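You operate a simulated robot arm through the tools that you are given. There is no shell and no other tool. Be economical: measure what you need, move in short steps, check, and stop when the job is done.

The job below is to be done with a simulated two-armed robot. You get a single attempt, and the scene is never put back.

## Task
Ready the sheeter: the dough table's large tray on the out table, guard shut, stop knob out, switch on.
Fine: the switch comes last; nothing is started.

It is judged by the outcome, as a careful person would: the job done as asked, and still so three seconds after it is handed in. It fails if anything else is knocked over, pushed out of place, dropped, spilled or broken.

## Robot
Two 7-joint arms with two-finger parallel grippers on one trunk, on a base that drives. Base frame: it is fixed to the floor where the robot stands at the start and does not move with it; the origin is under the middle of the robot, x ahead of it, y to its left, z up; the surface under the hand at the start is at about z = 900. Readings come in mm, degrees, newtons and seconds.
The left shoulder is at the start at [50, 165, 1130], the right one opposite. With the tool pointing down near the work surface each hand reaches from about 240 to 700 mm from the robot's upright axis, wherever it stands, measured 20 degrees to its own side. Places, roughly: dough block [-2500, 1250, 500]; large tray [-2750, 1250, 1000]; out table of the sheeter [-1400, 1300, 900]; roller guard [-1700, 1400, 1400]; sheeter [-1800, 1600, 1000]; sheeter main switch [-1200, 2000, 700]; sheeter stop knob [-1100, 1800, 800]; small tray [-1500, 1250, 750]. Payload 3.91 kg a hand.
The TCP of each hand is the grasp point between the finger pads, 30 mm short of the fingertips. In the tool frame z runs along the fingers and y along their closing line. The gripper opens to 110 mm. The fingers are 20 mm wide and 10 mm thick; the gripper's body (48 by 112 mm) begins 55 mm behind the TCP.
Orientation is that of the tool frame in the base frame, as [roll, pitch, yaw] about the fixed x, y, z axes, in that order (R = Rz(yaw) Ry(pitch) Rx(roll)). With the fingers straight down and closing along the base's y, the tool's x points along the base's -x, its y along +y and its z along -z.

## Interface
- The arms move only by the tool send_rows. It takes "left_moves", "right_moves" or both (then of equal length, played together; a hand with none holds still); each is a list of rows, each a list of 7 numbers: the shift along the tool's x, y, z in mm, then the turn, a rotation vector about the tool's x, y, z in degrees, then the opening in per cent of the stroke, from 0 (shut) to 100 (fully open). In form: [[tx, ty, tz, ax, ay, az, grip], ...]. A call has 1 to 8 rows; each row shifts and turns the commanded pose from where the row before left it, along the tool's axes as they then stand. Rows are played at 5 a second. More than 50 mm and 8.6 degrees between two rows, or a gripper value outside its range, and nothing of the call is played. A pose out of reach is approached as far as the arm can. The call stops where the force on the tool passes 70 N (or 10 N more than at its start, if that is more) or the arm is blocked; 0.2 s more then pass. The fingers move at their own pace (about 45 mm/s each) and stop on an object; they squeeze with about 41 N. The grip force told is the motor's: it shows also when the fingers shut on nothing. Time passes only in rows, and 0.2 s behind the last, so rows that do not move let the fingers close. The reply holds the time, the measured pose of the TCP, the force on the tool along the base axes, the opening and the grip force, in the units named above and with some noise, with the torque about the TCP (base axes, N m) and any sound that the robot's microphone picked up, and new pictures: "views" is both (left out), scene, wrist or none (wrist: the cameras of the hands that moved).
- Cameras (640 x 400 px; columns grow to the right, rows downward): "scene" is now at [118.2, 14.3, 1312.7]; the picture's right is [0.13, -0.99, 0.00], its down [-0.48, -0.06, -0.88] and it looks along [0.87, 0.12, -0.48] (base axes); focal length 214 px, centre (320, 200). "left" rides on the left gripper at [72, -17, -103] in its tool frame; the picture's right is [0.23, 0.97, 0.00], its down [-0.76, 0.18, -0.62] and it looks along [-0.61, 0.14, 0.78] (tool axes); focal length 222 px, centre (320, 200). "right" rides on the right gripper at [72, 17, -103] in its tool frame; the picture's right is [-0.23, 0.97, 0.00], its down [-0.76, -0.18, -0.62] and it looks along [-0.61, -0.14, 0.78] (tool axes); focal length 222 px, centre (320, 200). There is no depth. A picture from a camera that has moved, and an enlarged one, comes with that camera's place and axes in the base frame and with its lens.
- lift_body(by): slides the trunk up (or, below 0, down) by that many mm; the arms and the scene camera ride with it, the base frame stays. It gives what a move gives, with no picture.
- roll_base(legs): drives the robot by 1 to 6 legs, each [ahead, left, turn to the left] in mm, mm and degrees, along the robot's own axes; the way and the turn of a leg run together, so that a leg with both is an arc; at most 1500 mm and 180 degrees a leg. The arms and the cameras ride along, it lands a little off, and it stops where it bumps. It gives what a move gives, and a new picture of the scene camera.
- turn_head(pan, tilt): turns the head with the scene camera to pan (to the left, within 80 degrees either way) and tilt (down, from -29 to 69), counted from straight ahead of the robot. It gives what a move gives, and a new picture of the scene camera.
- enlarge(camera, box): a new picture of the part [left, top, right, bottom] of that camera's present view, enlarged. It takes no simulated time.
- finish_job(): hands the job in; it is judged then, once.

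Go step by step. Nothing tells you exact positions but the pictures and the camera data: compare them with the known pose of the tool, close in by small moves and look again before you grip or let go. The budget is 120 turns and 260 pictures, counting those below and the enlarged ones. Unless the task says otherwise, let go and move clear before handing in, and close with one line.

The tools are called after ">>>" by a JSON object that holds its "name" and its "arguments". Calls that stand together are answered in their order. send_rows: Moves the arms, as the interface text tells. Its arguments: {"type":"object","properties":{"left_moves":{"type":"array","items":{"type":"array","items":{"type":"number"}}},"right_moves":{"type":"array","items":{"type":"array","items":{"type":"number"}}},"views":{"type":"string","enum":["both","scene","wrist","none"]}},"required":[]} The other tools are called the same way: lift_body (by) slides the trunk up or down; roll_base (legs) drives the base; turn_head (pan, tilt) turns the head that bears the scene camera; enlarge (camera, box) takes an enlarged picture of a part of a camera's view; finish_job () hands the job in.

At the start:

```text
t: 0.0
left_ee_pos: [327.0, 132.1, 1160.7]
left_tool_rot: [-180.0, -0.1, -180.0]
left_ft_force: [0.5, 1.2, 0.2]
left_ft_torque: [0.02, 0.0, 0.03]
left_width: 110.2
left_gripper_force: 0.1
right_ee_pos: [311.4, -162.0, 1159.7]
right_tool_rot: [-179.9, -0.1, 180.0]
right_ft_force: [0.1, -0.2, -0.7]
right_ft_torque: [0.0, 0.0, 0.03]
right_width: 109.9
right_gripper_force: 0.1
trunk travel left (down, up): [-350.0, 153.0]
robot x, y, heading: [-2.2, -2.3, -0.1]
head pan, tilt: [7.7, 28.8]
```

scene: 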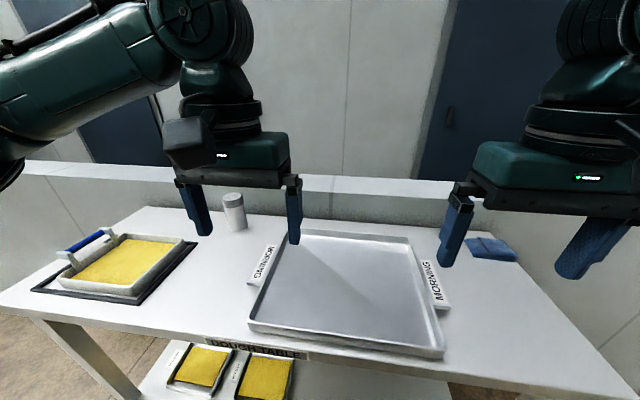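
right: 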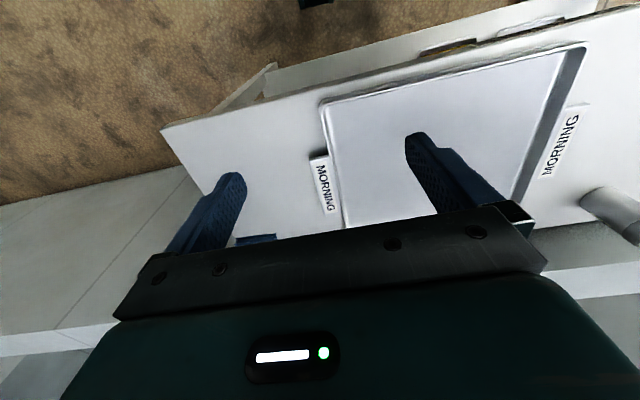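
left: 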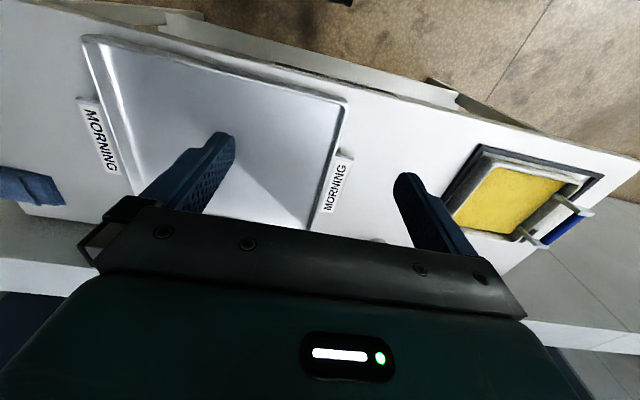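

I see a table right ahead with a large empty tray between two "MORNING" cards and a label on its front edge. I'll read the label and look around before moving anything.

>>> {"name": "enlarge", "arguments": {"camera": "scene", "box": [160, 180, 480, 400]}}

>>> {"name": "turn_head", "arguments": {"pan": 80, "tilt": 15}}

```text
1.82 times, centred on (320, 290) of scene
camera zoom: at [118.2, 14.3, 1312.7], right [0.13, -0.99, 0.0], down [-0.48, -0.06, -0.88], along [0.87, 0.12, -0.48], focal length 390 px, centre (320, 36)
```

zoom: 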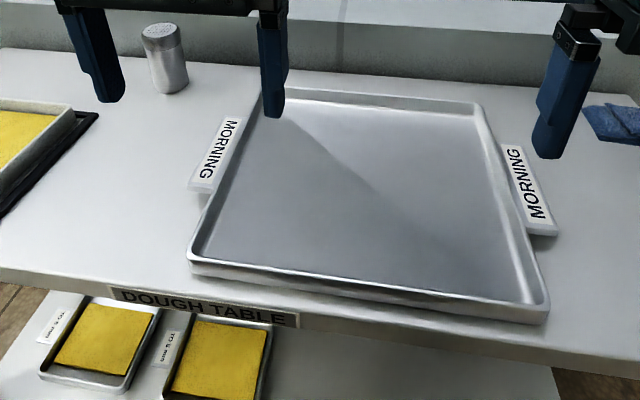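

```text
t: 1.4
left_ee_pos: [326.9, 131.6, 1162.0]
left_tool_rot: [180.0, -0.1, -179.9]
left_ft_force: [0.2, -0.4, -0.4]
left_ft_torque: [0.01, -0.01, 0.03]
left_width: 110.0
left_gripper_force: 0.1
right_ee_pos: [312.1, -161.2, 1160.5]
right_tool_rot: [180.0, 0.0, -180.0]
right_ft_force: [-0.4, -0.2, -0.4]
right_ft_torque: [0.0, 0.04, -0.01]
right_width: 110.4
right_gripper_force: 0.0
trunk travel left (down, up): [-350.0, 153.0]
robot x, y, heading: [2.3, -2.6, -0.1]
head pan, tilt: [80.0, 15.0]
camera scene: at [44.4, 94.2, 1335.0], right [0.98, -0.17, 0.0], down [-0.05, -0.26, -0.97], along [0.17, 0.95, -0.26], focal length 214 px, centre (320, 200)
```

scene: 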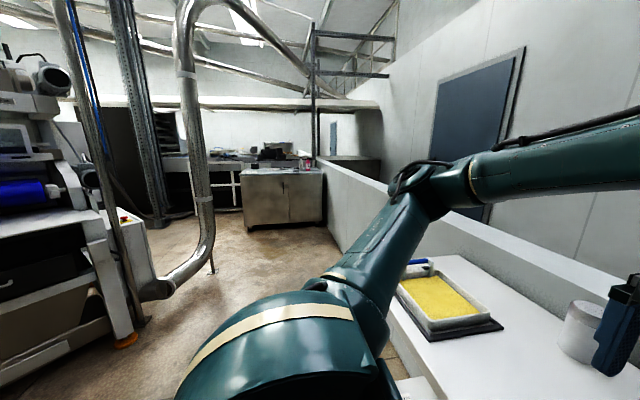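

The table ahead is labelled "DOUGH TABLE", so that tray is the one. The machine is to my left, so I'll back off, turn and study it before carrying anything.

>>> {"name": "roll_base", "arguments": {"legs": [[-500, 0, 0], [0, 0, 130]]}}

>>> {"name": "turn_head", "arguments": {"pan": 0, "tilt": 15}}

```text
t: 9.7
left_ee_pos: [-810.8, 179.1, 1160.2]
left_tool_rot: [179.9, -0.1, -52.5]
left_ft_force: [0.3, -0.2, 0.8]
left_ft_torque: [0.01, -0.03, -0.02]
left_width: 110.1
left_gripper_force: 0.0
right_ee_pos: [-570.5, 345.9, 1159.4]
right_tool_rot: [180.0, 0.0, -52.4]
right_ft_force: [-0.1, 0.6, -1.1]
right_ft_torque: [-0.01, -0.02, -0.07]
right_width: 110.2
right_gripper_force: 0.1
trunk travel left (down, up): [-350.0, 153.0]
robot x, y, heading: [-505.2, -4.7, 127.4]
head pan, tilt: [80.0, 15.0]
camera scene: at [-610.2, -18.8, 1335.0], right [-0.46, 0.89, 0.0], down [0.23, 0.12, -0.97], along [-0.86, -0.45, -0.26], focal length 214 px, centre (320, 200)
```

scene: 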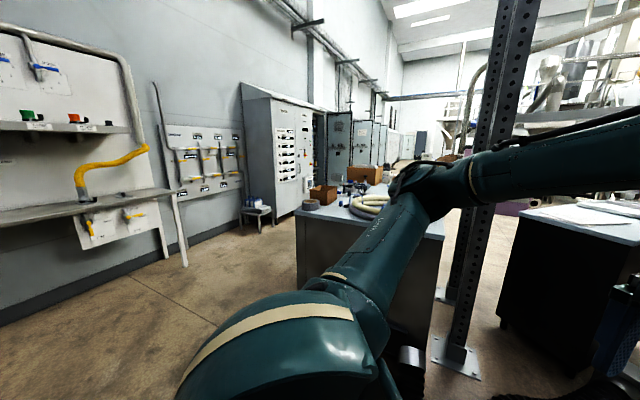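

```text
t: 11.2
left_ee_pos: [-811.6, 178.7, 1160.5]
left_tool_rot: [-180.0, -0.1, -52.5]
left_ft_force: [-0.3, 0.1, -0.8]
left_ft_torque: [0.03, -0.04, -0.01]
left_width: 110.1
left_gripper_force: 0.0
right_ee_pos: [-570.4, 346.0, 1160.4]
right_tool_rot: [-179.9, 0.0, -52.6]
right_ft_force: [-0.5, -0.9, 0.2]
right_ft_torque: [0.0, 0.0, 0.0]
right_width: 110.1
right_gripper_force: 0.1
trunk travel left (down, up): [-350.0, 153.0]
robot x, y, heading: [-506.7, -0.6, 127.3]
head pan, tilt: [0.0, 15.0]
camera scene: at [-584.1, 98.5, 1335.1], right [0.79, 0.61, 0.0], down [0.16, -0.21, -0.97], along [-0.59, 0.77, -0.26], focal length 214 px, centre (320, 200)
```

scene: 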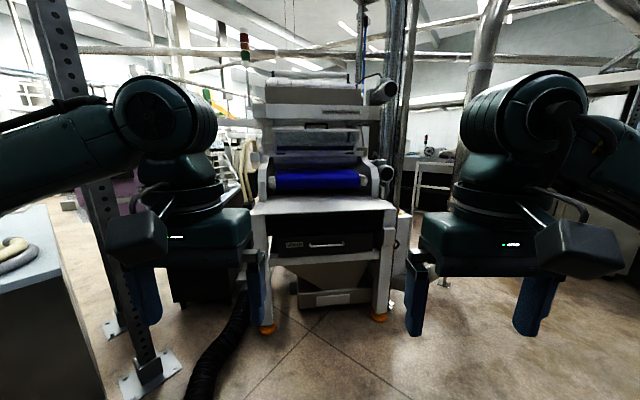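

>>> {"name": "enlarge", "arguments": {"camera": "scene", "box": [225, 50, 435, 340]}}

```text
1.38 times, centred on (330, 195) of scene
camera zoom: at [-584.1, 98.5, 1335.1], right [0.79, 0.61, 0.0], down [0.16, -0.21, -0.97], along [-0.59, 0.77, -0.26], focal length 296 px, centre (306, 207)
```

zoom: 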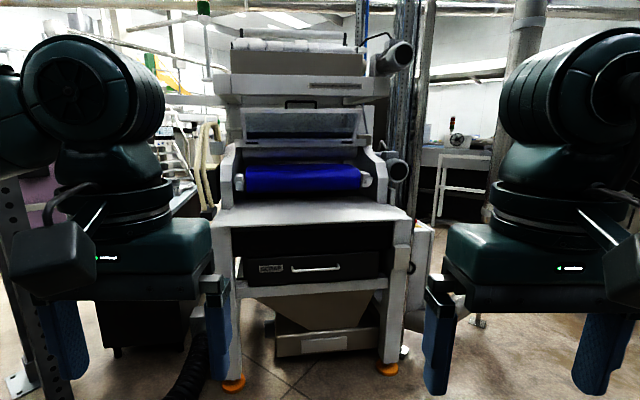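

The sheeter stands ahead with its guard apparently up. I'll drive closer to study the out table, guard and right-side controls.

>>> {"name": "roll_base", "arguments": {"legs": [[650, 0, 0]]}}

>>> {"name": "enlarge", "arguments": {"camera": "scene", "box": [200, 60, 460, 260]}}

```text
t: 14.8
left_ee_pos: [-1206.7, 685.8, 1160.9]
left_tool_rot: [180.0, 0.0, -52.2]
left_ft_force: [-0.4, -0.3, 0.9]
left_ft_torque: [0.0, 0.01, 0.01]
left_width: 110.0
left_gripper_force: 0.1
right_ee_pos: [-966.2, 856.8, 1159.9]
right_tool_rot: [179.9, -0.1, -52.3]
right_ft_force: [-0.7, -0.3, -0.2]
right_ft_torque: [0.04, 0.01, -0.02]
right_width: 109.7
right_gripper_force: 0.2
trunk travel left (down, up): [-350.0, 153.0]
robot x, y, heading: [-902.1, 509.6, 127.8]
head pan, tilt: [0.0, 15.0]
camera scene: at [-979.1, 609.2, 1335.0], right [0.79, 0.61, 0.0], down [0.16, -0.2, -0.97], along [-0.59, 0.76, -0.26], focal length 214 px, centre (320, 200)
```

scene: 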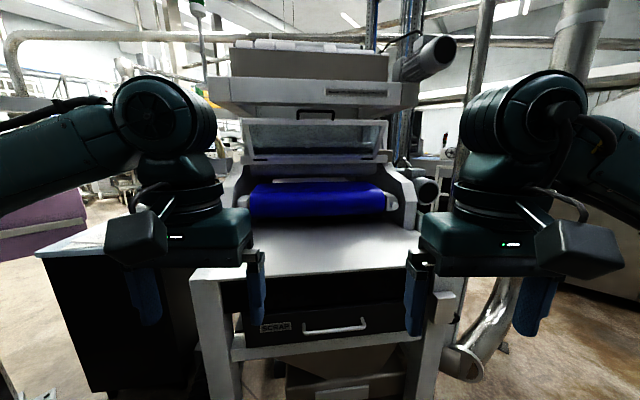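

```text
2.00 times, centred on (330, 160) of scene
camera zoom: at [-979.1, 609.2, 1335.0], right [0.79, 0.61, 0.0], down [0.16, -0.2, -0.97], along [-0.59, 0.76, -0.26], focal length 429 px, centre (300, 280)
```

zoom: 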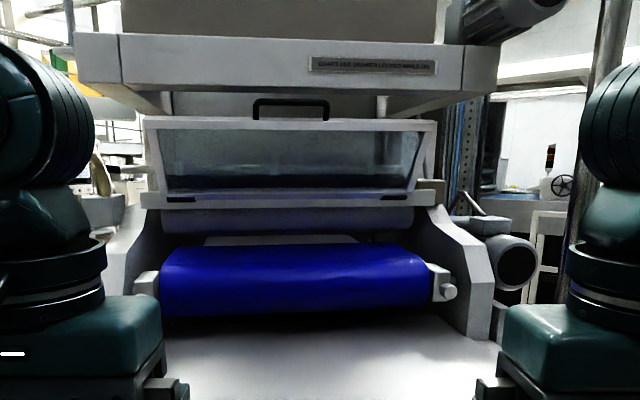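

>>> {"name": "enlarge", "arguments": {"camera": "scene", "box": [310, 75, 410, 110]}}

>>> {"name": "enlarge", "arguments": {"camera": "scene", "box": [220, 100, 420, 200]}}

>>> {"name": "turn_head", "arguments": {"pan": 0, "tilt": 40}}

```text
6.40 times, centred on (360, 92) of scene
camera zoom: at [-979.1, 609.2, 1335.0], right [0.79, 0.61, 0.0], down [0.16, -0.2, -0.97], along [-0.59, 0.76, -0.26], focal length 1373 px, centre (64, 888)
```

zoom: 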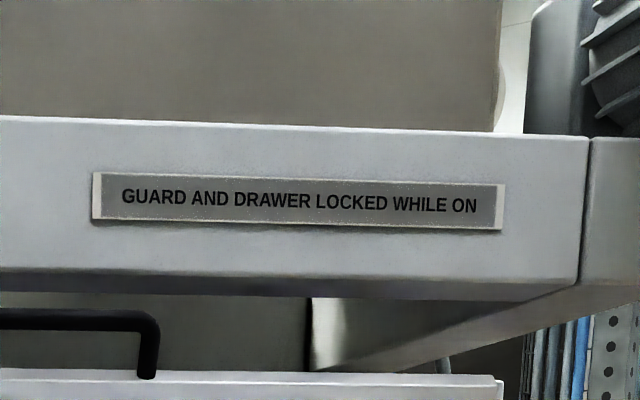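

```text
3.20 times, centred on (320, 150) of scene
camera zoom: at [-979.1, 609.2, 1335.0], right [0.79, 0.61, 0.0], down [0.16, -0.2, -0.97], along [-0.59, 0.76, -0.26], focal length 686 px, centre (320, 360)
```

zoom: 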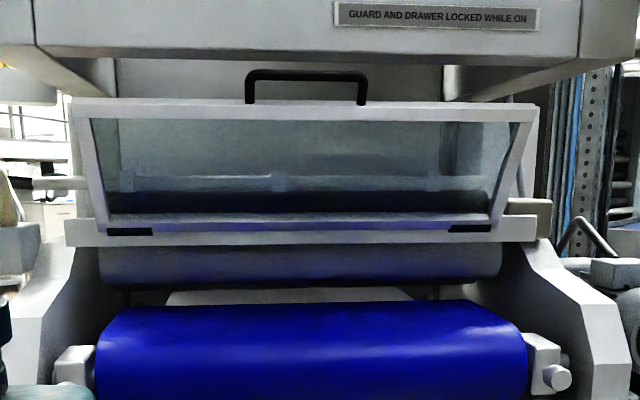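

```text
t: 15.7
left_ee_pos: [-1206.9, 686.6, 1160.5]
left_tool_rot: [179.9, -0.1, -52.2]
left_ft_force: [0.5, 0.2, -0.5]
left_ft_torque: [-0.01, 0.02, 0.03]
left_width: 110.1
left_gripper_force: 0.1
right_ee_pos: [-966.3, 856.9, 1159.5]
right_tool_rot: [180.0, 0.0, -52.2]
right_ft_force: [0.4, 0.3, 0.3]
right_ft_torque: [0.01, 0.0, 0.05]
right_width: 109.9
right_gripper_force: 0.2
trunk travel left (down, up): [-350.0, 153.0]
robot x, y, heading: [-902.7, 509.1, 127.6]
head pan, tilt: [0.0, 40.0]
camera scene: at [-973.8, 602.3, 1295.6], right [0.79, 0.61, 0.0], down [0.39, -0.51, -0.77], along [-0.47, 0.61, -0.64], focal length 214 px, centre (320, 200)
```

scene: 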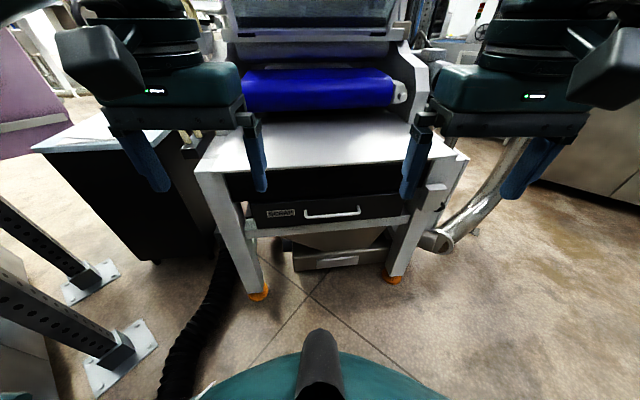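

The out table is clear and about 920 high; the guard panel is hinged at its lower edge with the handle on top. Now I look at the right side, where the stop knob and switch should be.

>>> {"name": "turn_head", "arguments": {"pan": -40, "tilt": 30}}

>>> {"name": "roll_base", "arguments": {"legs": [[0, -700, 0], [0, 0, 45]]}}

>>> {"name": "turn_head", "arguments": {"pan": 0, "tilt": 30}}

```text
t: 16.8
left_ee_pos: [-1207.9, 688.0, 1159.9]
left_tool_rot: [180.0, -0.1, -52.2]
left_ft_force: [-0.6, 0.0, 0.5]
left_ft_torque: [0.02, -0.01, -0.01]
left_width: 109.9
left_gripper_force: 0.1
right_ee_pos: [-965.9, 855.6, 1161.3]
right_tool_rot: [180.0, 0.1, -52.2]
right_ft_force: [-0.9, 0.1, -0.4]
right_ft_torque: [0.0, 0.02, 0.0]
right_width: 109.9
right_gripper_force: 0.1
trunk travel left (down, up): [-350.0, 153.0]
robot x, y, heading: [-904.6, 512.0, 127.7]
head pan, tilt: [-40.0, 30.0]
camera scene: at [-918.3, 625.5, 1310.8], right [1.0, -0.04, 0.0], down [-0.02, -0.5, -0.87], along [0.03, 0.87, -0.5], focal length 214 px, centre (320, 200)
```

scene: 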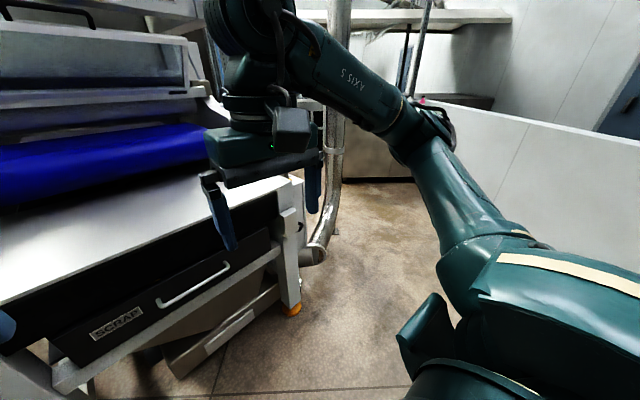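

```text
t: 25.4
left_ee_pos: [-697.0, 839.1, 1160.0]
left_tool_rot: [-179.9, 0.0, -6.2]
left_ft_force: [-0.2, 0.4, 0.0]
left_ft_torque: [0.0, 0.0, 0.02]
left_width: 110.1
left_gripper_force: 0.0
right_ee_pos: [-653.0, 1130.6, 1159.7]
right_tool_rot: [-180.0, -0.1, -6.1]
right_ft_force: [0.0, 0.0, 0.2]
right_ft_torque: [0.0, 0.01, -0.04]
right_width: 109.9
right_gripper_force: 0.1
trunk travel left (down, up): [-350.0, 153.0]
robot x, y, heading: [-357.8, 937.3, 174.0]
head pan, tilt: [-40.0, 30.0]
camera scene: at [-451.4, 1006.4, 1310.9], right [0.72, 0.69, 0.0], down [0.35, -0.36, -0.87], along [-0.6, 0.62, -0.5], focal length 214 px, centre (320, 200)
```

scene: 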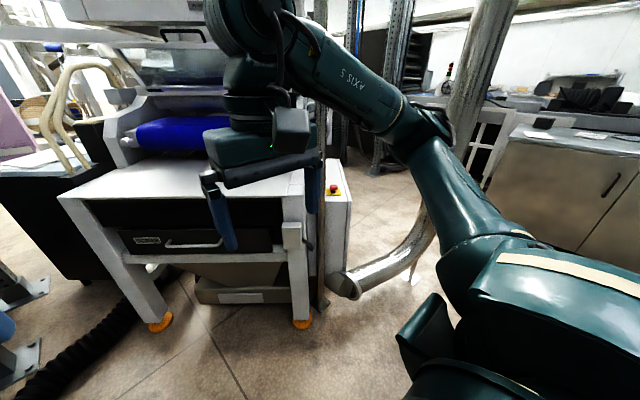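

```text
t: 26.4
left_ee_pos: [-696.9, 840.2, 1160.8]
left_tool_rot: [-180.0, -0.1, -6.3]
left_ft_force: [-0.2, 0.1, -0.3]
left_ft_torque: [-0.02, -0.03, -0.04]
left_width: 109.9
left_gripper_force: 0.0
right_ee_pos: [-652.3, 1130.5, 1159.6]
right_tool_rot: [179.9, 0.0, -6.2]
right_ft_force: [-0.1, 1.3, 0.0]
right_ft_torque: [-0.04, 0.03, -0.03]
right_width: 109.8
right_gripper_force: 0.1
trunk travel left (down, up): [-350.0, 153.0]
robot x, y, heading: [-355.3, 934.6, 173.9]
head pan, tilt: [0.0, 30.0]
camera scene: at [-478.7, 951.1, 1310.9], right [0.11, 0.99, 0.0], down [0.5, -0.05, -0.87], along [-0.86, 0.09, -0.5], focal length 214 px, centre (320, 200)
```

scene: 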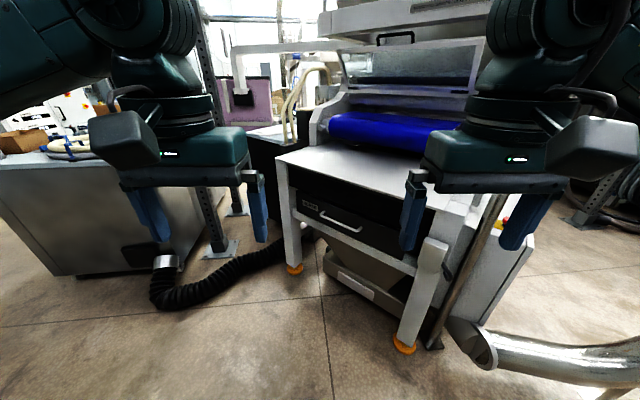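

The red stop knob sits on a control box on the machine's right side near [-1100, 1780, 800], with a steel duct running past it. I'll turn to see that side squarely.

>>> {"name": "roll_base", "arguments": {"legs": [[0, 0, -45]]}}

>>> {"name": "roll_base", "arguments": {"legs": [[300, 0, 0]]}}

```text
t: 28.9
left_ee_pos: [-666.0, 1107.2, 1160.1]
left_tool_rot: [-180.0, 0.0, -51.2]
left_ft_force: [-1.0, -0.5, -0.1]
left_ft_torque: [0.0, -0.01, 0.0]
left_width: 109.9
left_gripper_force: 0.1
right_ee_pos: [-427.8, 1282.4, 1160.4]
right_tool_rot: [180.0, 0.0, -51.2]
right_ft_force: [0.4, -0.8, -0.4]
right_ft_torque: [-0.02, 0.02, -0.03]
right_width: 110.1
right_gripper_force: 0.1
trunk travel left (down, up): [-350.0, 153.0]
robot x, y, heading: [-360.8, 936.7, 128.8]
head pan, tilt: [0.0, 30.0]
camera scene: at [-434.5, 1031.6, 1310.9], right [0.78, 0.63, 0.0], down [0.31, -0.39, -0.87], along [-0.54, 0.68, -0.5], focal length 214 px, centre (320, 200)
```

scene: 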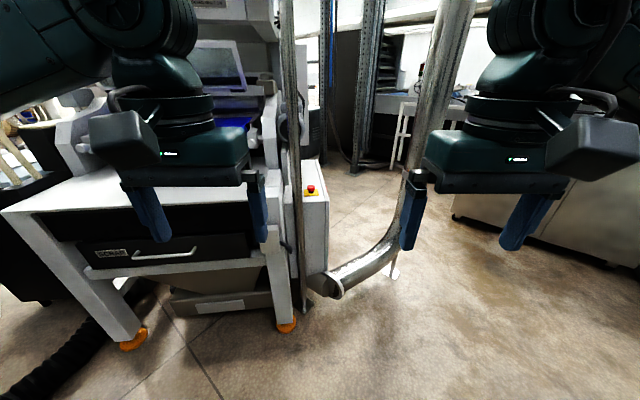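

```text
t: 31.0
left_ee_pos: [-855.8, 1345.4, 1160.6]
left_tool_rot: [-180.0, -0.1, -51.3]
left_ft_force: [0.3, 0.6, -0.6]
left_ft_torque: [0.0, 0.0, -0.01]
left_width: 110.1
left_gripper_force: 0.1
right_ee_pos: [-618.1, 1517.5, 1159.7]
right_tool_rot: [179.9, 0.0, -51.3]
right_ft_force: [0.0, -0.1, 0.3]
right_ft_torque: [-0.02, 0.01, 0.0]
right_width: 109.8
right_gripper_force: 0.1
trunk travel left (down, up): [-350.0, 153.0]
robot x, y, heading: [-546.3, 1169.7, 128.9]
head pan, tilt: [0.0, 30.0]
camera scene: at [-624.6, 1268.5, 1310.8], right [0.78, 0.63, 0.0], down [0.31, -0.39, -0.87], along [-0.54, 0.68, -0.5], focal length 214 px, centre (320, 200)
```

scene: 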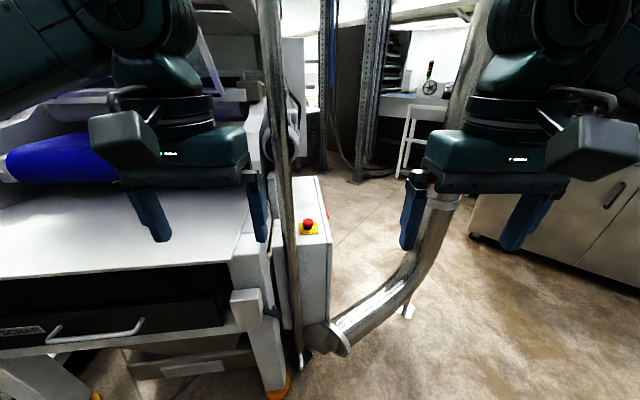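

>>> {"name": "enlarge", "arguments": {"camera": "scene", "box": [240, 160, 400, 370]}}

```text
1.90 times, centred on (320, 265) of scene
camera zoom: at [-624.6, 1268.5, 1310.8], right [0.78, 0.63, 0.0], down [0.31, -0.39, -0.87], along [-0.54, 0.68, -0.5], focal length 408 px, centre (320, 76)
```

zoom: 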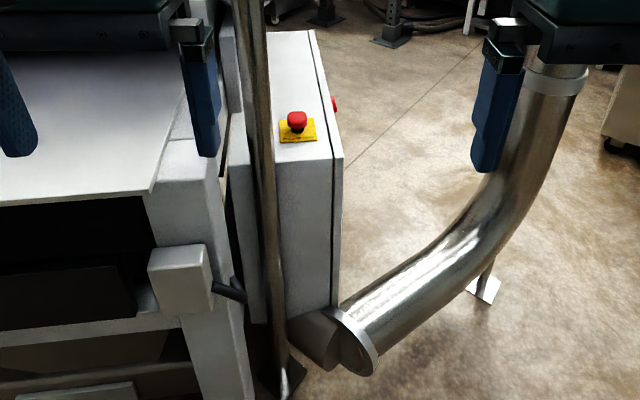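

Knob: about [-1108, 1800, 790], upright on the box; the red main switch is on the box's right face. The tray comes first, so I go back to the dough table.

>>> {"name": "roll_base", "arguments": {"legs": [[-400, 0, 0], [0, 0, -128.9], [0, -859, 0], [290, 0, 0]]}}

>>> {"name": "turn_head", "arguments": {"pan": 0, "tilt": 50}}

```text
t: 48.0
left_ee_pos: [295.2, 106.1, 1160.3]
left_tool_rot: [180.0, -0.1, 177.6]
left_ft_force: [-0.6, 0.1, -0.1]
left_ft_torque: [0.04, 0.0, 0.0]
left_width: 109.9
left_gripper_force: 0.0
right_ee_pos: [267.8, -187.3, 1160.7]
right_tool_rot: [179.9, -0.1, 177.6]
right_ft_force: [0.0, -0.1, -1.4]
right_ft_torque: [0.03, -0.01, 0.03]
right_width: 109.9
right_gripper_force: 0.0
trunk travel left (down, up): [-350.0, 153.0]
robot x, y, heading: [-38.8, -13.2, -2.3]
head pan, tilt: [0.0, 30.0]
camera scene: at [80.5, -14.8, 1310.8], right [-0.04, -1.0, 0.0], down [-0.5, 0.02, -0.87], along [0.86, -0.04, -0.5], focal length 214 px, centre (320, 200)
```

scene: 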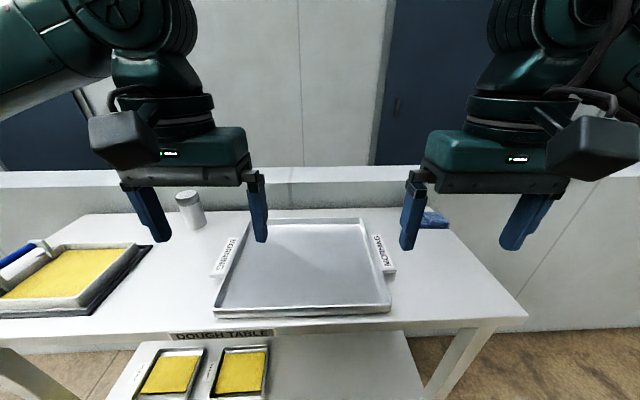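

```text
t: 48.9
left_ee_pos: [294.5, 106.6, 1159.7]
left_tool_rot: [180.0, 0.0, 177.6]
left_ft_force: [0.1, 0.3, 0.6]
left_ft_torque: [-0.01, 0.0, 0.01]
left_width: 109.8
left_gripper_force: 0.0
right_ee_pos: [267.4, -186.5, 1160.5]
right_tool_rot: [180.0, 0.0, 177.6]
right_ft_force: [-0.6, 0.1, 0.3]
right_ft_torque: [0.0, -0.04, 0.03]
right_width: 109.7
right_gripper_force: 0.1
trunk travel left (down, up): [-350.0, 153.0]
robot x, y, heading: [-36.7, -14.9, -2.3]
head pan, tilt: [0.0, 50.0]
camera scene: at [66.5, -14.2, 1281.4], right [-0.04, -1.0, 0.0], down [-0.76, 0.03, -0.64], along [0.64, -0.03, -0.77], focal length 214 px, centre (320, 200)
```

scene: 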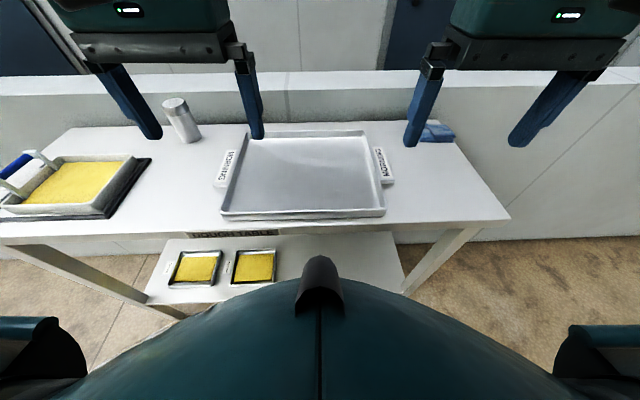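

>>> {"name": "enlarge", "arguments": {"camera": "scene", "box": [200, 110, 410, 240]}}

```text
3.05 times, centred on (305, 175) of scene
camera zoom: at [66.5, -14.2, 1281.4], right [-0.04, -1.0, 0.0], down [-0.76, 0.03, -0.64], along [0.64, -0.03, -0.77], focal length 654 px, centre (366, 276)
```

zoom: 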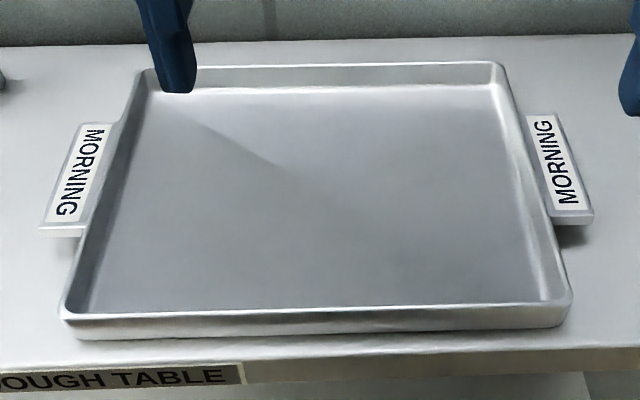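

The "MORNING" pieces are flange handles fixed to the tray's two sides at rim height. I'll straddle wall and handle from above with each hand; first I hover above both handles.

>>> {"name": "send_rows", "arguments": {"left_moves": [[0, 0, 0, 0, 0, -2.4, 100], [-38, 17, 20, 0, 0, 0, 100], [-38, 17, 30, 0, 0, 0, 100], [-38, 17, 30, 0, 0, 0, 100], [-38, 17, 20, 0, 0, 0, 100], [-38, 18, 20, 0, 0, 0, 100]], "right_moves": [[0, 0, 0, 0, 0, -2.4, 100], [-43, 1, 20, 0, 0, 0, 100], [-43, 1, 30, 0, 0, 0, 100], [-43, 1, 30, 0, 0, 0, 100], [-43, 0, 20, 0, 0, 0, 100], [-43, 0, 20, 0, 0, 0, 100]]}}

```text
refused: row 3 steps farther than a row can; nothing moved
```

>>> {"name": "send_rows", "arguments": {"left_moves": [[0, 0, 0, 0, 0, -2.4, 100], [-32, 15, 20, 0, 0, 0, 100], [-32, 15, 20, 0, 0, 0, 100], [-32, 15, 20, 0, 0, 0, 100], [-32, 14, 20, 0, 0, 0, 100], [-32, 14, 20, 0, 0, 0, 100], [-30, 14, 20, 0, 0, 0, 100]], "right_moves": [[0, 0, 0, 0, 0, -2.4, 100], [-36, 1, 20, 0, 0, 0, 100], [-36, 1, 20, 0, 0, 0, 100], [-36, 1, 20, 0, 0, 0, 100], [-36, 0, 20, 0, 0, 0, 100], [-36, 0, 20, 0, 0, 0, 100], [-37, 0, 20, 0, 0, 0, 100]]}}

```text
t: 50.5
left_ee_pos: [485.3, 196.5, 1036.8]
left_tool_rot: [179.9, -0.1, 180.0]
left_ft_force: [-0.3, 0.2, 0.2]
left_ft_torque: [-0.01, 0.01, -0.02]
left_width: 110.1
left_gripper_force: 0.0
right_ee_pos: [484.7, -181.8, 1038.6]
right_tool_rot: [-179.9, -0.1, 180.0]
right_ft_force: [0.0, 0.3, -0.1]
right_ft_torque: [-0.01, 0.01, 0.01]
right_width: 109.8
right_gripper_force: 0.1
trunk travel left (down, up): [-350.0, 153.0]
robot x, y, heading: [-41.1, -14.3, -2.2]
head pan, tilt: [0.0, 50.0]
camera scene: at [67.3, -14.0, 1281.2], right [-0.04, -1.0, 0.0], down [-0.77, 0.03, -0.64], along [0.64, -0.03, -0.77], focal length 214 px, centre (320, 200)
camera right: at [412.6, -166.8, 1141.2], right [0.23, 0.97, 0.0], down [0.76, -0.18, 0.62], along [0.61, -0.14, -0.78], focal length 222 px, centre (320, 200)
camera left: at [412.1, 178.2, 1140.2], right [-0.23, 0.97, 0.0], down [0.76, 0.18, 0.62], along [0.61, 0.14, -0.78], focal length 222 px, centre (320, 200)
```

scene: 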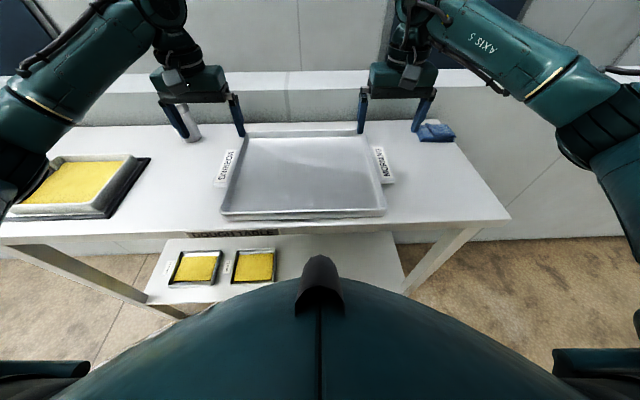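
right: 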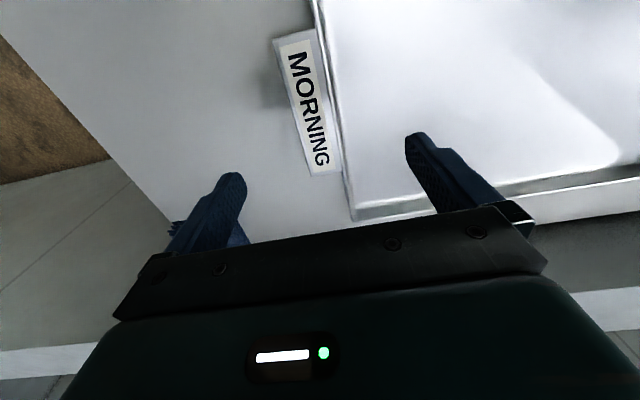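
left: 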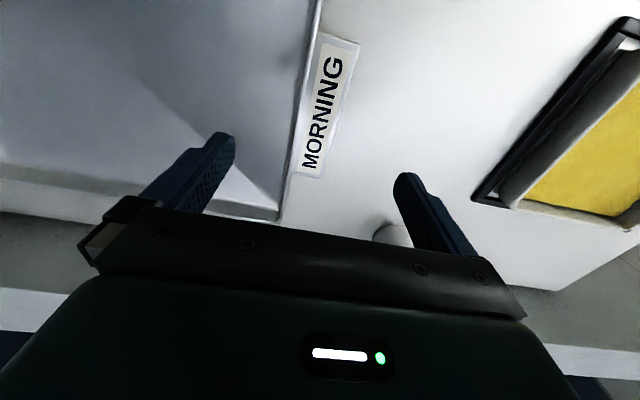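

Handles span x 414–550, left y 175–209, right y −171 to −206. I shift the left hand slightly and descend both.

>>> {"name": "send_rows", "arguments": {"left_moves": [[2, -8, 30, 0, 0, 0, 100], [0, 0, 30, 0, 0, 0, 100], [0, 0, 25, 0, 0, 0, 100]], "right_moves": [[2, -2, 30, 0, 0, 0, 100], [0, 0, 30, 0, 0, 0, 100], [0, 0, 27, 0, 0, 0, 100]]}}

```text
t: 51.3
left_ee_pos: [482.5, 187.1, 954.3]
left_tool_rot: [180.0, -0.1, -179.9]
left_ft_force: [-0.8, 0.3, -0.3]
left_ft_torque: [-0.01, 0.0, 0.03]
left_width: 109.9
left_gripper_force: 0.1
right_ee_pos: [482.7, -185.5, 953.0]
right_tool_rot: [180.0, 0.0, 180.0]
right_ft_force: [-0.7, 0.9, 0.6]
right_ft_torque: [0.01, -0.03, -0.01]
right_width: 110.2
right_gripper_force: 0.2
trunk travel left (down, up): [-350.0, 153.0]
robot x, y, heading: [-39.2, -11.9, -2.5]
head pan, tilt: [0.0, 50.0]
camera scene: at [66.7, -14.3, 1281.4], right [-0.04, -1.0, 0.0], down [-0.77, 0.03, -0.64], along [0.64, -0.03, -0.77], focal length 214 px, centre (320, 200)
camera right: at [410.2, -170.9, 1055.2], right [0.23, 0.97, 0.0], down [0.76, -0.18, 0.62], along [0.61, -0.14, -0.78], focal length 222 px, centre (320, 200)
camera left: at [410.4, 168.1, 1057.6], right [-0.23, 0.97, 0.0], down [0.76, 0.18, 0.62], along [0.61, 0.14, -0.78], focal length 222 px, centre (320, 200)
```

scene: 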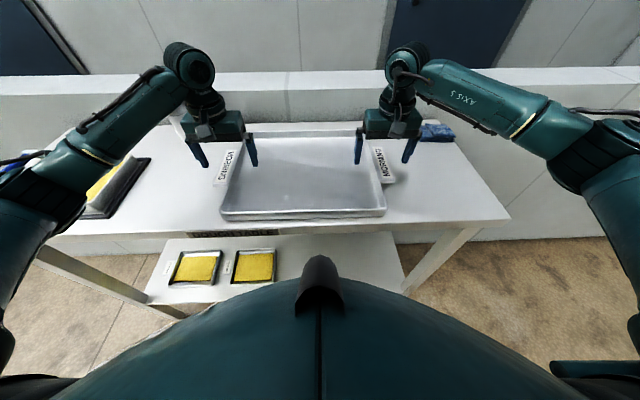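
right: 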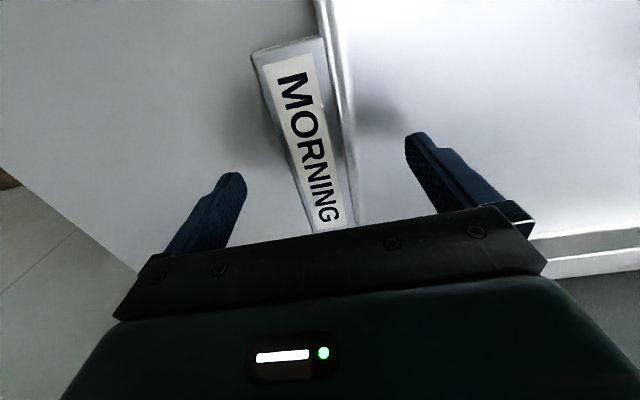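
left: 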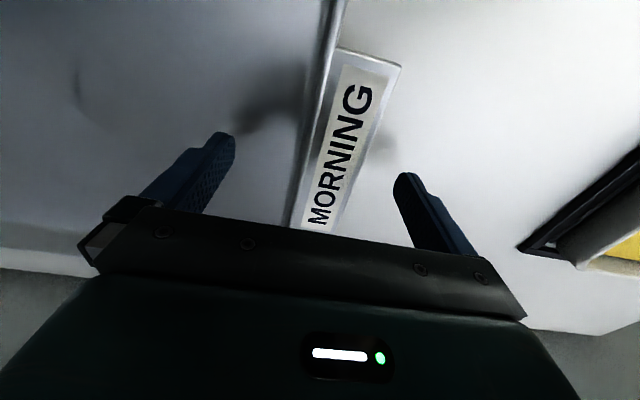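

>>> {"name": "send_rows", "arguments": {"left_moves": [[0, 0, 8, 0, 0, 0, 100], [0, 0, 6, 0, 0, 0, 100], [0, 0, 0, 0, 0, 0, 100]], "right_moves": [[0, 2, 8, 0, 0, 0, 100], [0, 0, 5, 0, 0, 0, 100], [0, 0, 0, 0, 0, 0, 100]], "views": "none"}}

>>> {"name": "enlarge", "arguments": {"camera": "scene", "box": [180, 110, 430, 230]}}

```text
t: 52.1
left_ee_pos: [481.0, 187.1, 941.0]
left_tool_rot: [179.9, 0.0, 180.0]
left_ft_force: [0.2, 0.8, -0.4]
left_ft_torque: [-0.03, 0.02, 0.0]
left_width: 109.9
left_gripper_force: 0.1
right_ee_pos: [482.5, -182.2, 938.5]
right_tool_rot: [-180.0, 0.2, 179.9]
right_ft_force: [1.1, -0.2, -0.7]
right_ft_torque: [0.04, -0.01, 0.04]
right_width: 110.1
right_gripper_force: 0.0
trunk travel left (down, up): [-350.0, 153.0]
robot x, y, heading: [-38.5, -14.2, -2.4]
head pan, tilt: [0.0, 50.0]
```

```text
2.56 times, centred on (305, 170) of scene
camera zoom: at [66.5, -14.2, 1281.3], right [-0.04, -1.0, 0.0], down [-0.77, 0.03, -0.64], along [0.64, -0.03, -0.77], focal length 549 px, centre (358, 277)
```

zoom: 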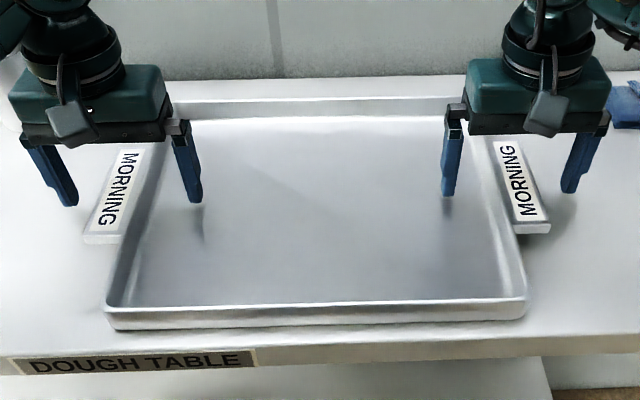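

Fingers straddle both handles with tips just above the tray floor. I go 4 mm lower and close both together.

>>> {"name": "send_rows", "arguments": {"left_moves": [[0, 0, 4, 0, 0, 0, 100], [0, 0, 0, 0, 0, 0, 60], [0, 0, 0, 0, 0, 0, 40], [0, 0, 0, 0, 0, 0, 0], [0, 0, 0, 0, 0, 0, 0], [0, 0, 0, 0, 0, 0, 0]], "right_moves": [[0, 0, 3, 0, 0, 0, 100], [0, 0, 0, 0, 0, 0, 60], [0, 0, 0, 0, 0, 0, 40], [0, 0, 0, 0, 0, 0, 0], [0, 0, 0, 0, 0, 0, 0], [0, 0, 0, 0, 0, 0, 0]], "views": "wrist"}}

>>> {"name": "enlarge", "arguments": {"camera": "scene", "box": [180, 110, 430, 230]}}

```text
t: 53.5
left_ee_pos: [480.4, 190.8, 936.5]
left_tool_rot: [179.5, 0.0, -179.5]
left_ft_force: [-0.1, 36.4, 0.7]
left_ft_torque: [0.11, -0.2, -0.4]
left_width: 40.8
left_gripper_force: 36.9
right_ee_pos: [483.2, -189.0, 937.0]
right_tool_rot: [-179.4, 0.0, 179.6]
right_ft_force: [-0.8, -32.9, 1.6]
right_ft_torque: [-0.08, -0.07, 0.2]
right_width: 40.8
right_gripper_force: 36.9
trunk travel left (down, up): [-350.0, 153.0]
robot x, y, heading: [-39.9, -7.3, -2.3]
head pan, tilt: [0.0, 50.0]
camera right: at [411.1, -171.2, 1039.7], right [0.24, 0.97, -0.01], down [0.76, -0.18, 0.62], along [0.61, -0.15, -0.78], focal length 222 px, centre (320, 200)
camera left: at [409.2, 170.6, 1040.0], right [-0.24, 0.97, 0.01], down [0.76, 0.18, 0.62], along [0.6, 0.15, -0.78], focal length 222 px, centre (320, 200)
```

right: 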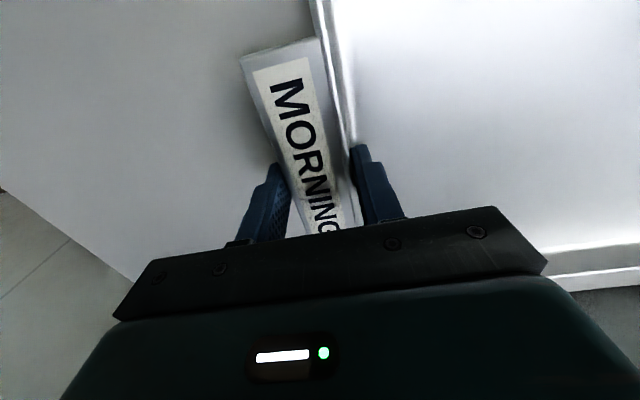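
left: 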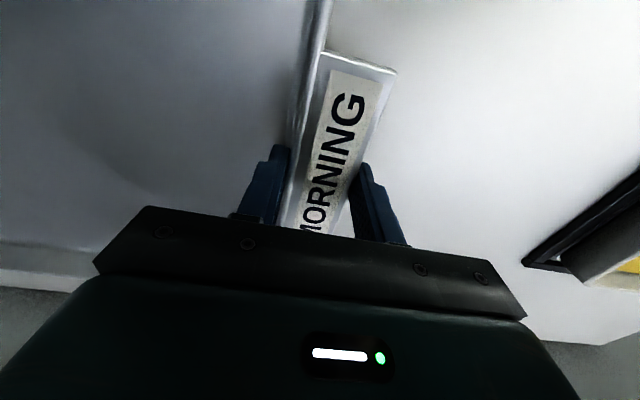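

```text
2.56 times, centred on (305, 170) of scene
camera zoom: at [66.1, -13.9, 1281.4], right [-0.04, -1.0, 0.0], down [-0.77, 0.03, -0.64], along [0.64, -0.03, -0.77], focal length 549 px, centre (358, 277)
```

zoom: 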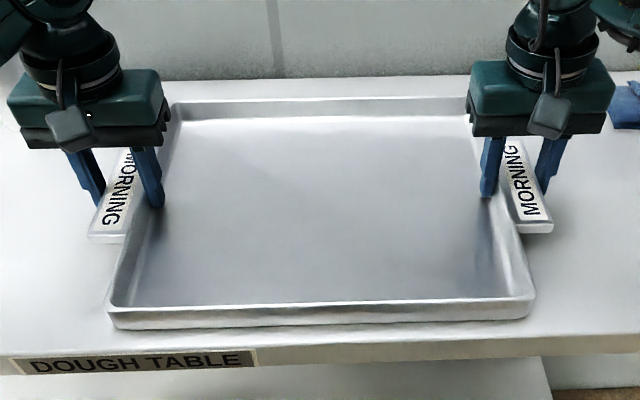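

Both hands hold (40.8 mm each). I relieve the sideways tension and lift a little.

>>> {"name": "send_rows", "arguments": {"left_moves": [[0, 4, 0, 0, 0, 0, 0], [0, 0, -10, 0, 0, 0, 0], [0, 0, -15, 0, 0, 0, 0], [0, 0, 0, 0, 0, 0, 0]], "right_moves": [[0, -5, 0, 0, 0, 0, 0], [0, 0, -10, 0, 0, 0, 0], [0, 0, -15, 0, 0, 0, 0], [0, 0, 0, 0, 0, 0, 0]], "views": "scene"}}

```text
t: 54.5
left_ee_pos: [480.2, 189.6, 962.9]
left_tool_rot: [-180.0, -0.2, -180.0]
left_ft_force: [0.7, 18.4, -6.5]
left_ft_torque: [0.4, 0.53, 0.26]
left_width: 40.5
left_gripper_force: 41.2
right_ee_pos: [484.7, -188.6, 961.9]
right_tool_rot: [180.0, 0.1, 180.0]
right_ft_force: [-0.2, -17.8, -1.2]
right_ft_torque: [0.69, -0.51, -0.08]
right_width: 40.6
right_gripper_force: 40.7
trunk travel left (down, up): [-350.0, 153.0]
robot x, y, heading: [-36.0, -10.2, -2.5]
head pan, tilt: [0.0, 50.0]
camera scene: at [67.1, -14.2, 1281.2], right [-0.04, -1.0, 0.0], down [-0.77, 0.03, -0.64], along [0.64, -0.03, -0.77], focal length 214 px, centre (320, 200)
```

scene: 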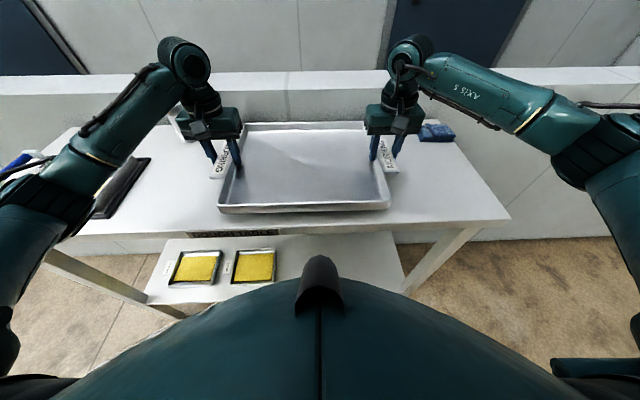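

Tray is lifted level and light (about 0.8 kg). I raise it further and ease the last tension.

>>> {"name": "send_rows", "arguments": {"left_moves": [[0, 2, -25, 0, 0, 0, 0], [0, 0, -30, 0, 0, 0, 0], [0, 0, -30, 0, 0, 0, 0], [0, 0, -25, 0, 0, 0, 0], [0, 0, 0, 0, 0, 0, 0]], "right_moves": [[0, -2, -25, 0, 0, 0, 0], [0, 0, -30, 0, 0, 0, 0], [0, 0, -30, 0, 0, 0, 0], [0, 0, -25, 0, 0, 0, 0], [0, 0, 0, 0, 0, 0, 0]], "views": "scene"}}

```text
t: 55.7
left_ee_pos: [481.5, 190.5, 1073.4]
left_tool_rot: [-179.9, -0.2, 179.7]
left_ft_force: [-5.6, -8.2, -4.7]
left_ft_torque: [-0.13, 0.25, -0.93]
left_width: 40.8
left_gripper_force: 40.8
right_ee_pos: [482.1, -188.4, 1071.7]
right_tool_rot: [179.9, 0.0, -179.9]
right_ft_force: [6.2, 8.1, -3.2]
right_ft_torque: [0.2, -0.21, -1.14]
right_width: 40.5
right_gripper_force: 40.5
trunk travel left (down, up): [-350.0, 153.0]
robot x, y, heading: [-39.3, -7.0, -2.6]
head pan, tilt: [0.0, 50.0]
camera scene: at [67.3, -14.2, 1281.2], right [-0.04, -1.0, 0.0], down [-0.77, 0.03, -0.64], along [0.64, -0.03, -0.77], focal length 214 px, centre (320, 200)
```

scene: 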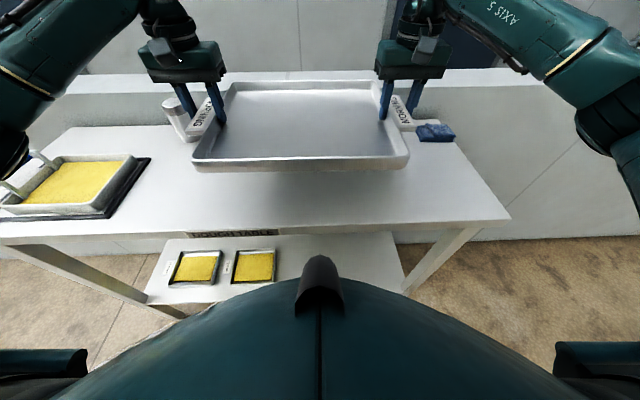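

I carry the tray back and around to face the sheeter's front, stopping short to re-measure.

>>> {"name": "roll_base", "arguments": {"legs": [[-560, 0, 0], [0, 0, 135.4], [600, -231, 0]]}}

>>> {"name": "turn_head", "arguments": {"pan": 0, "tilt": 35}}

```text
t: 67.7
left_ee_pos: [-1340.1, 858.1, 1072.3]
left_tool_rot: [-179.9, -0.1, -46.1]
left_ft_force: [19.5, 16.2, -4.7]
left_ft_torque: [0.22, -0.29, -0.24]
left_width: 41.0
left_gripper_force: 41.0
right_ee_pos: [-1068.4, 1122.2, 1072.6]
right_tool_rot: [179.8, 0.2, -45.7]
right_ft_force: [-19.3, -16.5, -3.4]
right_ft_torque: [-0.41, 0.45, -0.55]
right_width: 40.6
right_gripper_force: 40.7
trunk travel left (down, up): [-350.0, 153.0]
robot x, y, heading: [-832.8, 624.1, 131.4]
head pan, tilt: [0.0, 50.0]
camera scene: at [-904.9, 706.6, 1281.2], right [0.75, 0.67, 0.0], down [0.51, -0.57, -0.64], along [-0.43, 0.48, -0.77], focal length 214 px, centre (320, 200)
```

scene: 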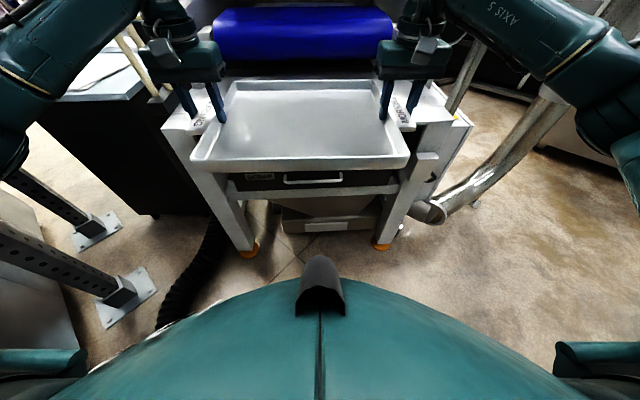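

```text
t: 68.4
left_ee_pos: [-1338.8, 857.0, 1073.6]
left_tool_rot: [-179.8, 0.0, -46.1]
left_ft_force: [1.5, -0.1, -4.0]
left_ft_torque: [0.13, 0.18, 0.05]
left_width: 40.5
left_gripper_force: 41.5
right_ee_pos: [-1067.4, 1122.4, 1071.2]
right_tool_rot: [179.8, 0.1, -45.8]
right_ft_force: [-0.9, -0.5, -3.1]
right_ft_torque: [-0.27, -0.02, -0.31]
right_width: 40.7
right_gripper_force: 41.1
trunk travel left (down, up): [-350.0, 153.0]
robot x, y, heading: [-830.5, 623.1, 131.6]
head pan, tilt: [0.0, 35.0]
camera scene: at [-912.2, 714.6, 1302.9], right [0.75, 0.67, 0.0], down [0.38, -0.43, -0.82], along [-0.54, 0.61, -0.57], focal length 214 px, centre (320, 200)
```

scene: 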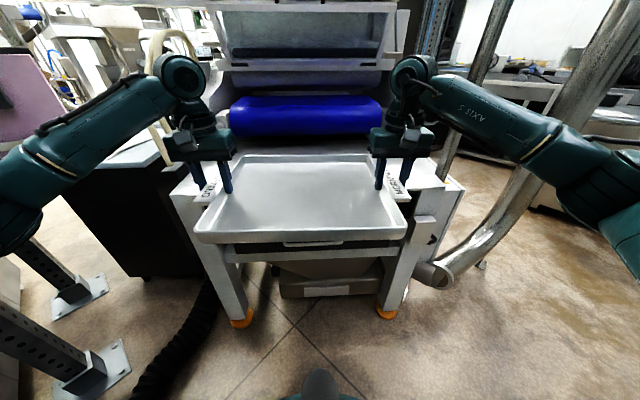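

>>> {"name": "enlarge", "arguments": {"camera": "scene", "box": [150, 110, 480, 320]}}

```text
1.90 times, centred on (315, 215) of scene
camera zoom: at [-912.2, 714.6, 1302.9], right [0.75, 0.67, 0.0], down [0.38, -0.43, -0.82], along [-0.54, 0.61, -0.57], focal length 408 px, centre (330, 171)
```

zoom: 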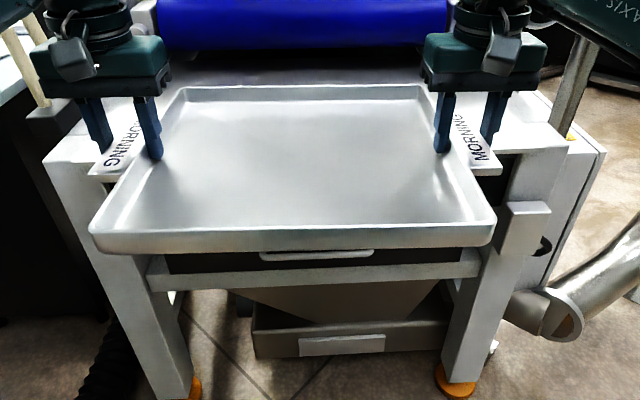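

The table edge is measured (centre about [-1328, 1133], facing 133°). I drive the last 300 mm.

>>> {"name": "roll_base", "arguments": {"legs": [[300, 22, 1.7]]}}

>>> {"name": "enlarge", "arguments": {"camera": "scene", "box": [150, 130, 480, 340]}}

```text
t: 70.5
left_ee_pos: [-1564.8, 1046.1, 1072.3]
left_tool_rot: [-179.8, -0.1, -44.3]
left_ft_force: [3.4, 0.8, -4.6]
left_ft_torque: [-0.05, -0.14, -0.24]
left_width: 40.4
left_gripper_force: 40.6
right_ee_pos: [-1300.7, 1318.0, 1071.8]
right_tool_rot: [179.8, 0.1, -44.0]
right_ft_force: [-3.0, 0.0, -3.5]
right_ft_torque: [-0.06, 0.2, -0.6]
right_width: 40.9
right_gripper_force: 40.6
trunk travel left (down, up): [-350.0, 153.0]
robot x, y, heading: [-1050.2, 825.5, 133.5]
head pan, tilt: [0.0, 35.0]
camera scene: at [-1132.9, 916.3, 1302.9], right [0.73, 0.69, 0.0], down [0.4, -0.42, -0.82], along [-0.56, 0.59, -0.57], focal length 214 px, centre (320, 200)
```

scene: 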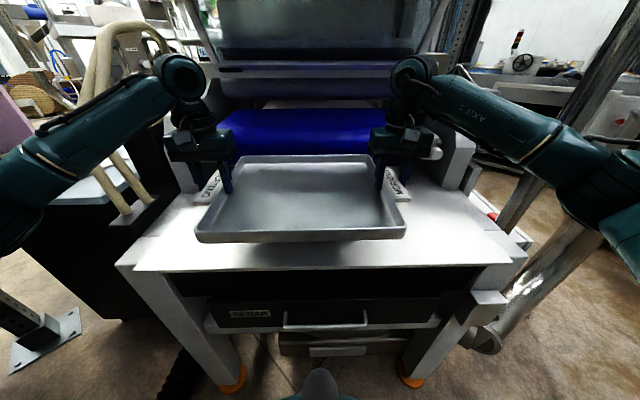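

```text
1.90 times, centred on (315, 235) of scene
camera zoom: at [-1132.9, 916.3, 1302.9], right [0.73, 0.69, 0.0], down [0.4, -0.42, -0.82], along [-0.56, 0.59, -0.57], focal length 408 px, centre (330, 133)
```

zoom: 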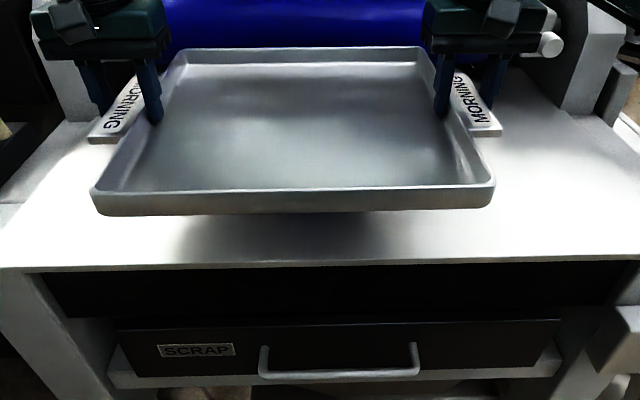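

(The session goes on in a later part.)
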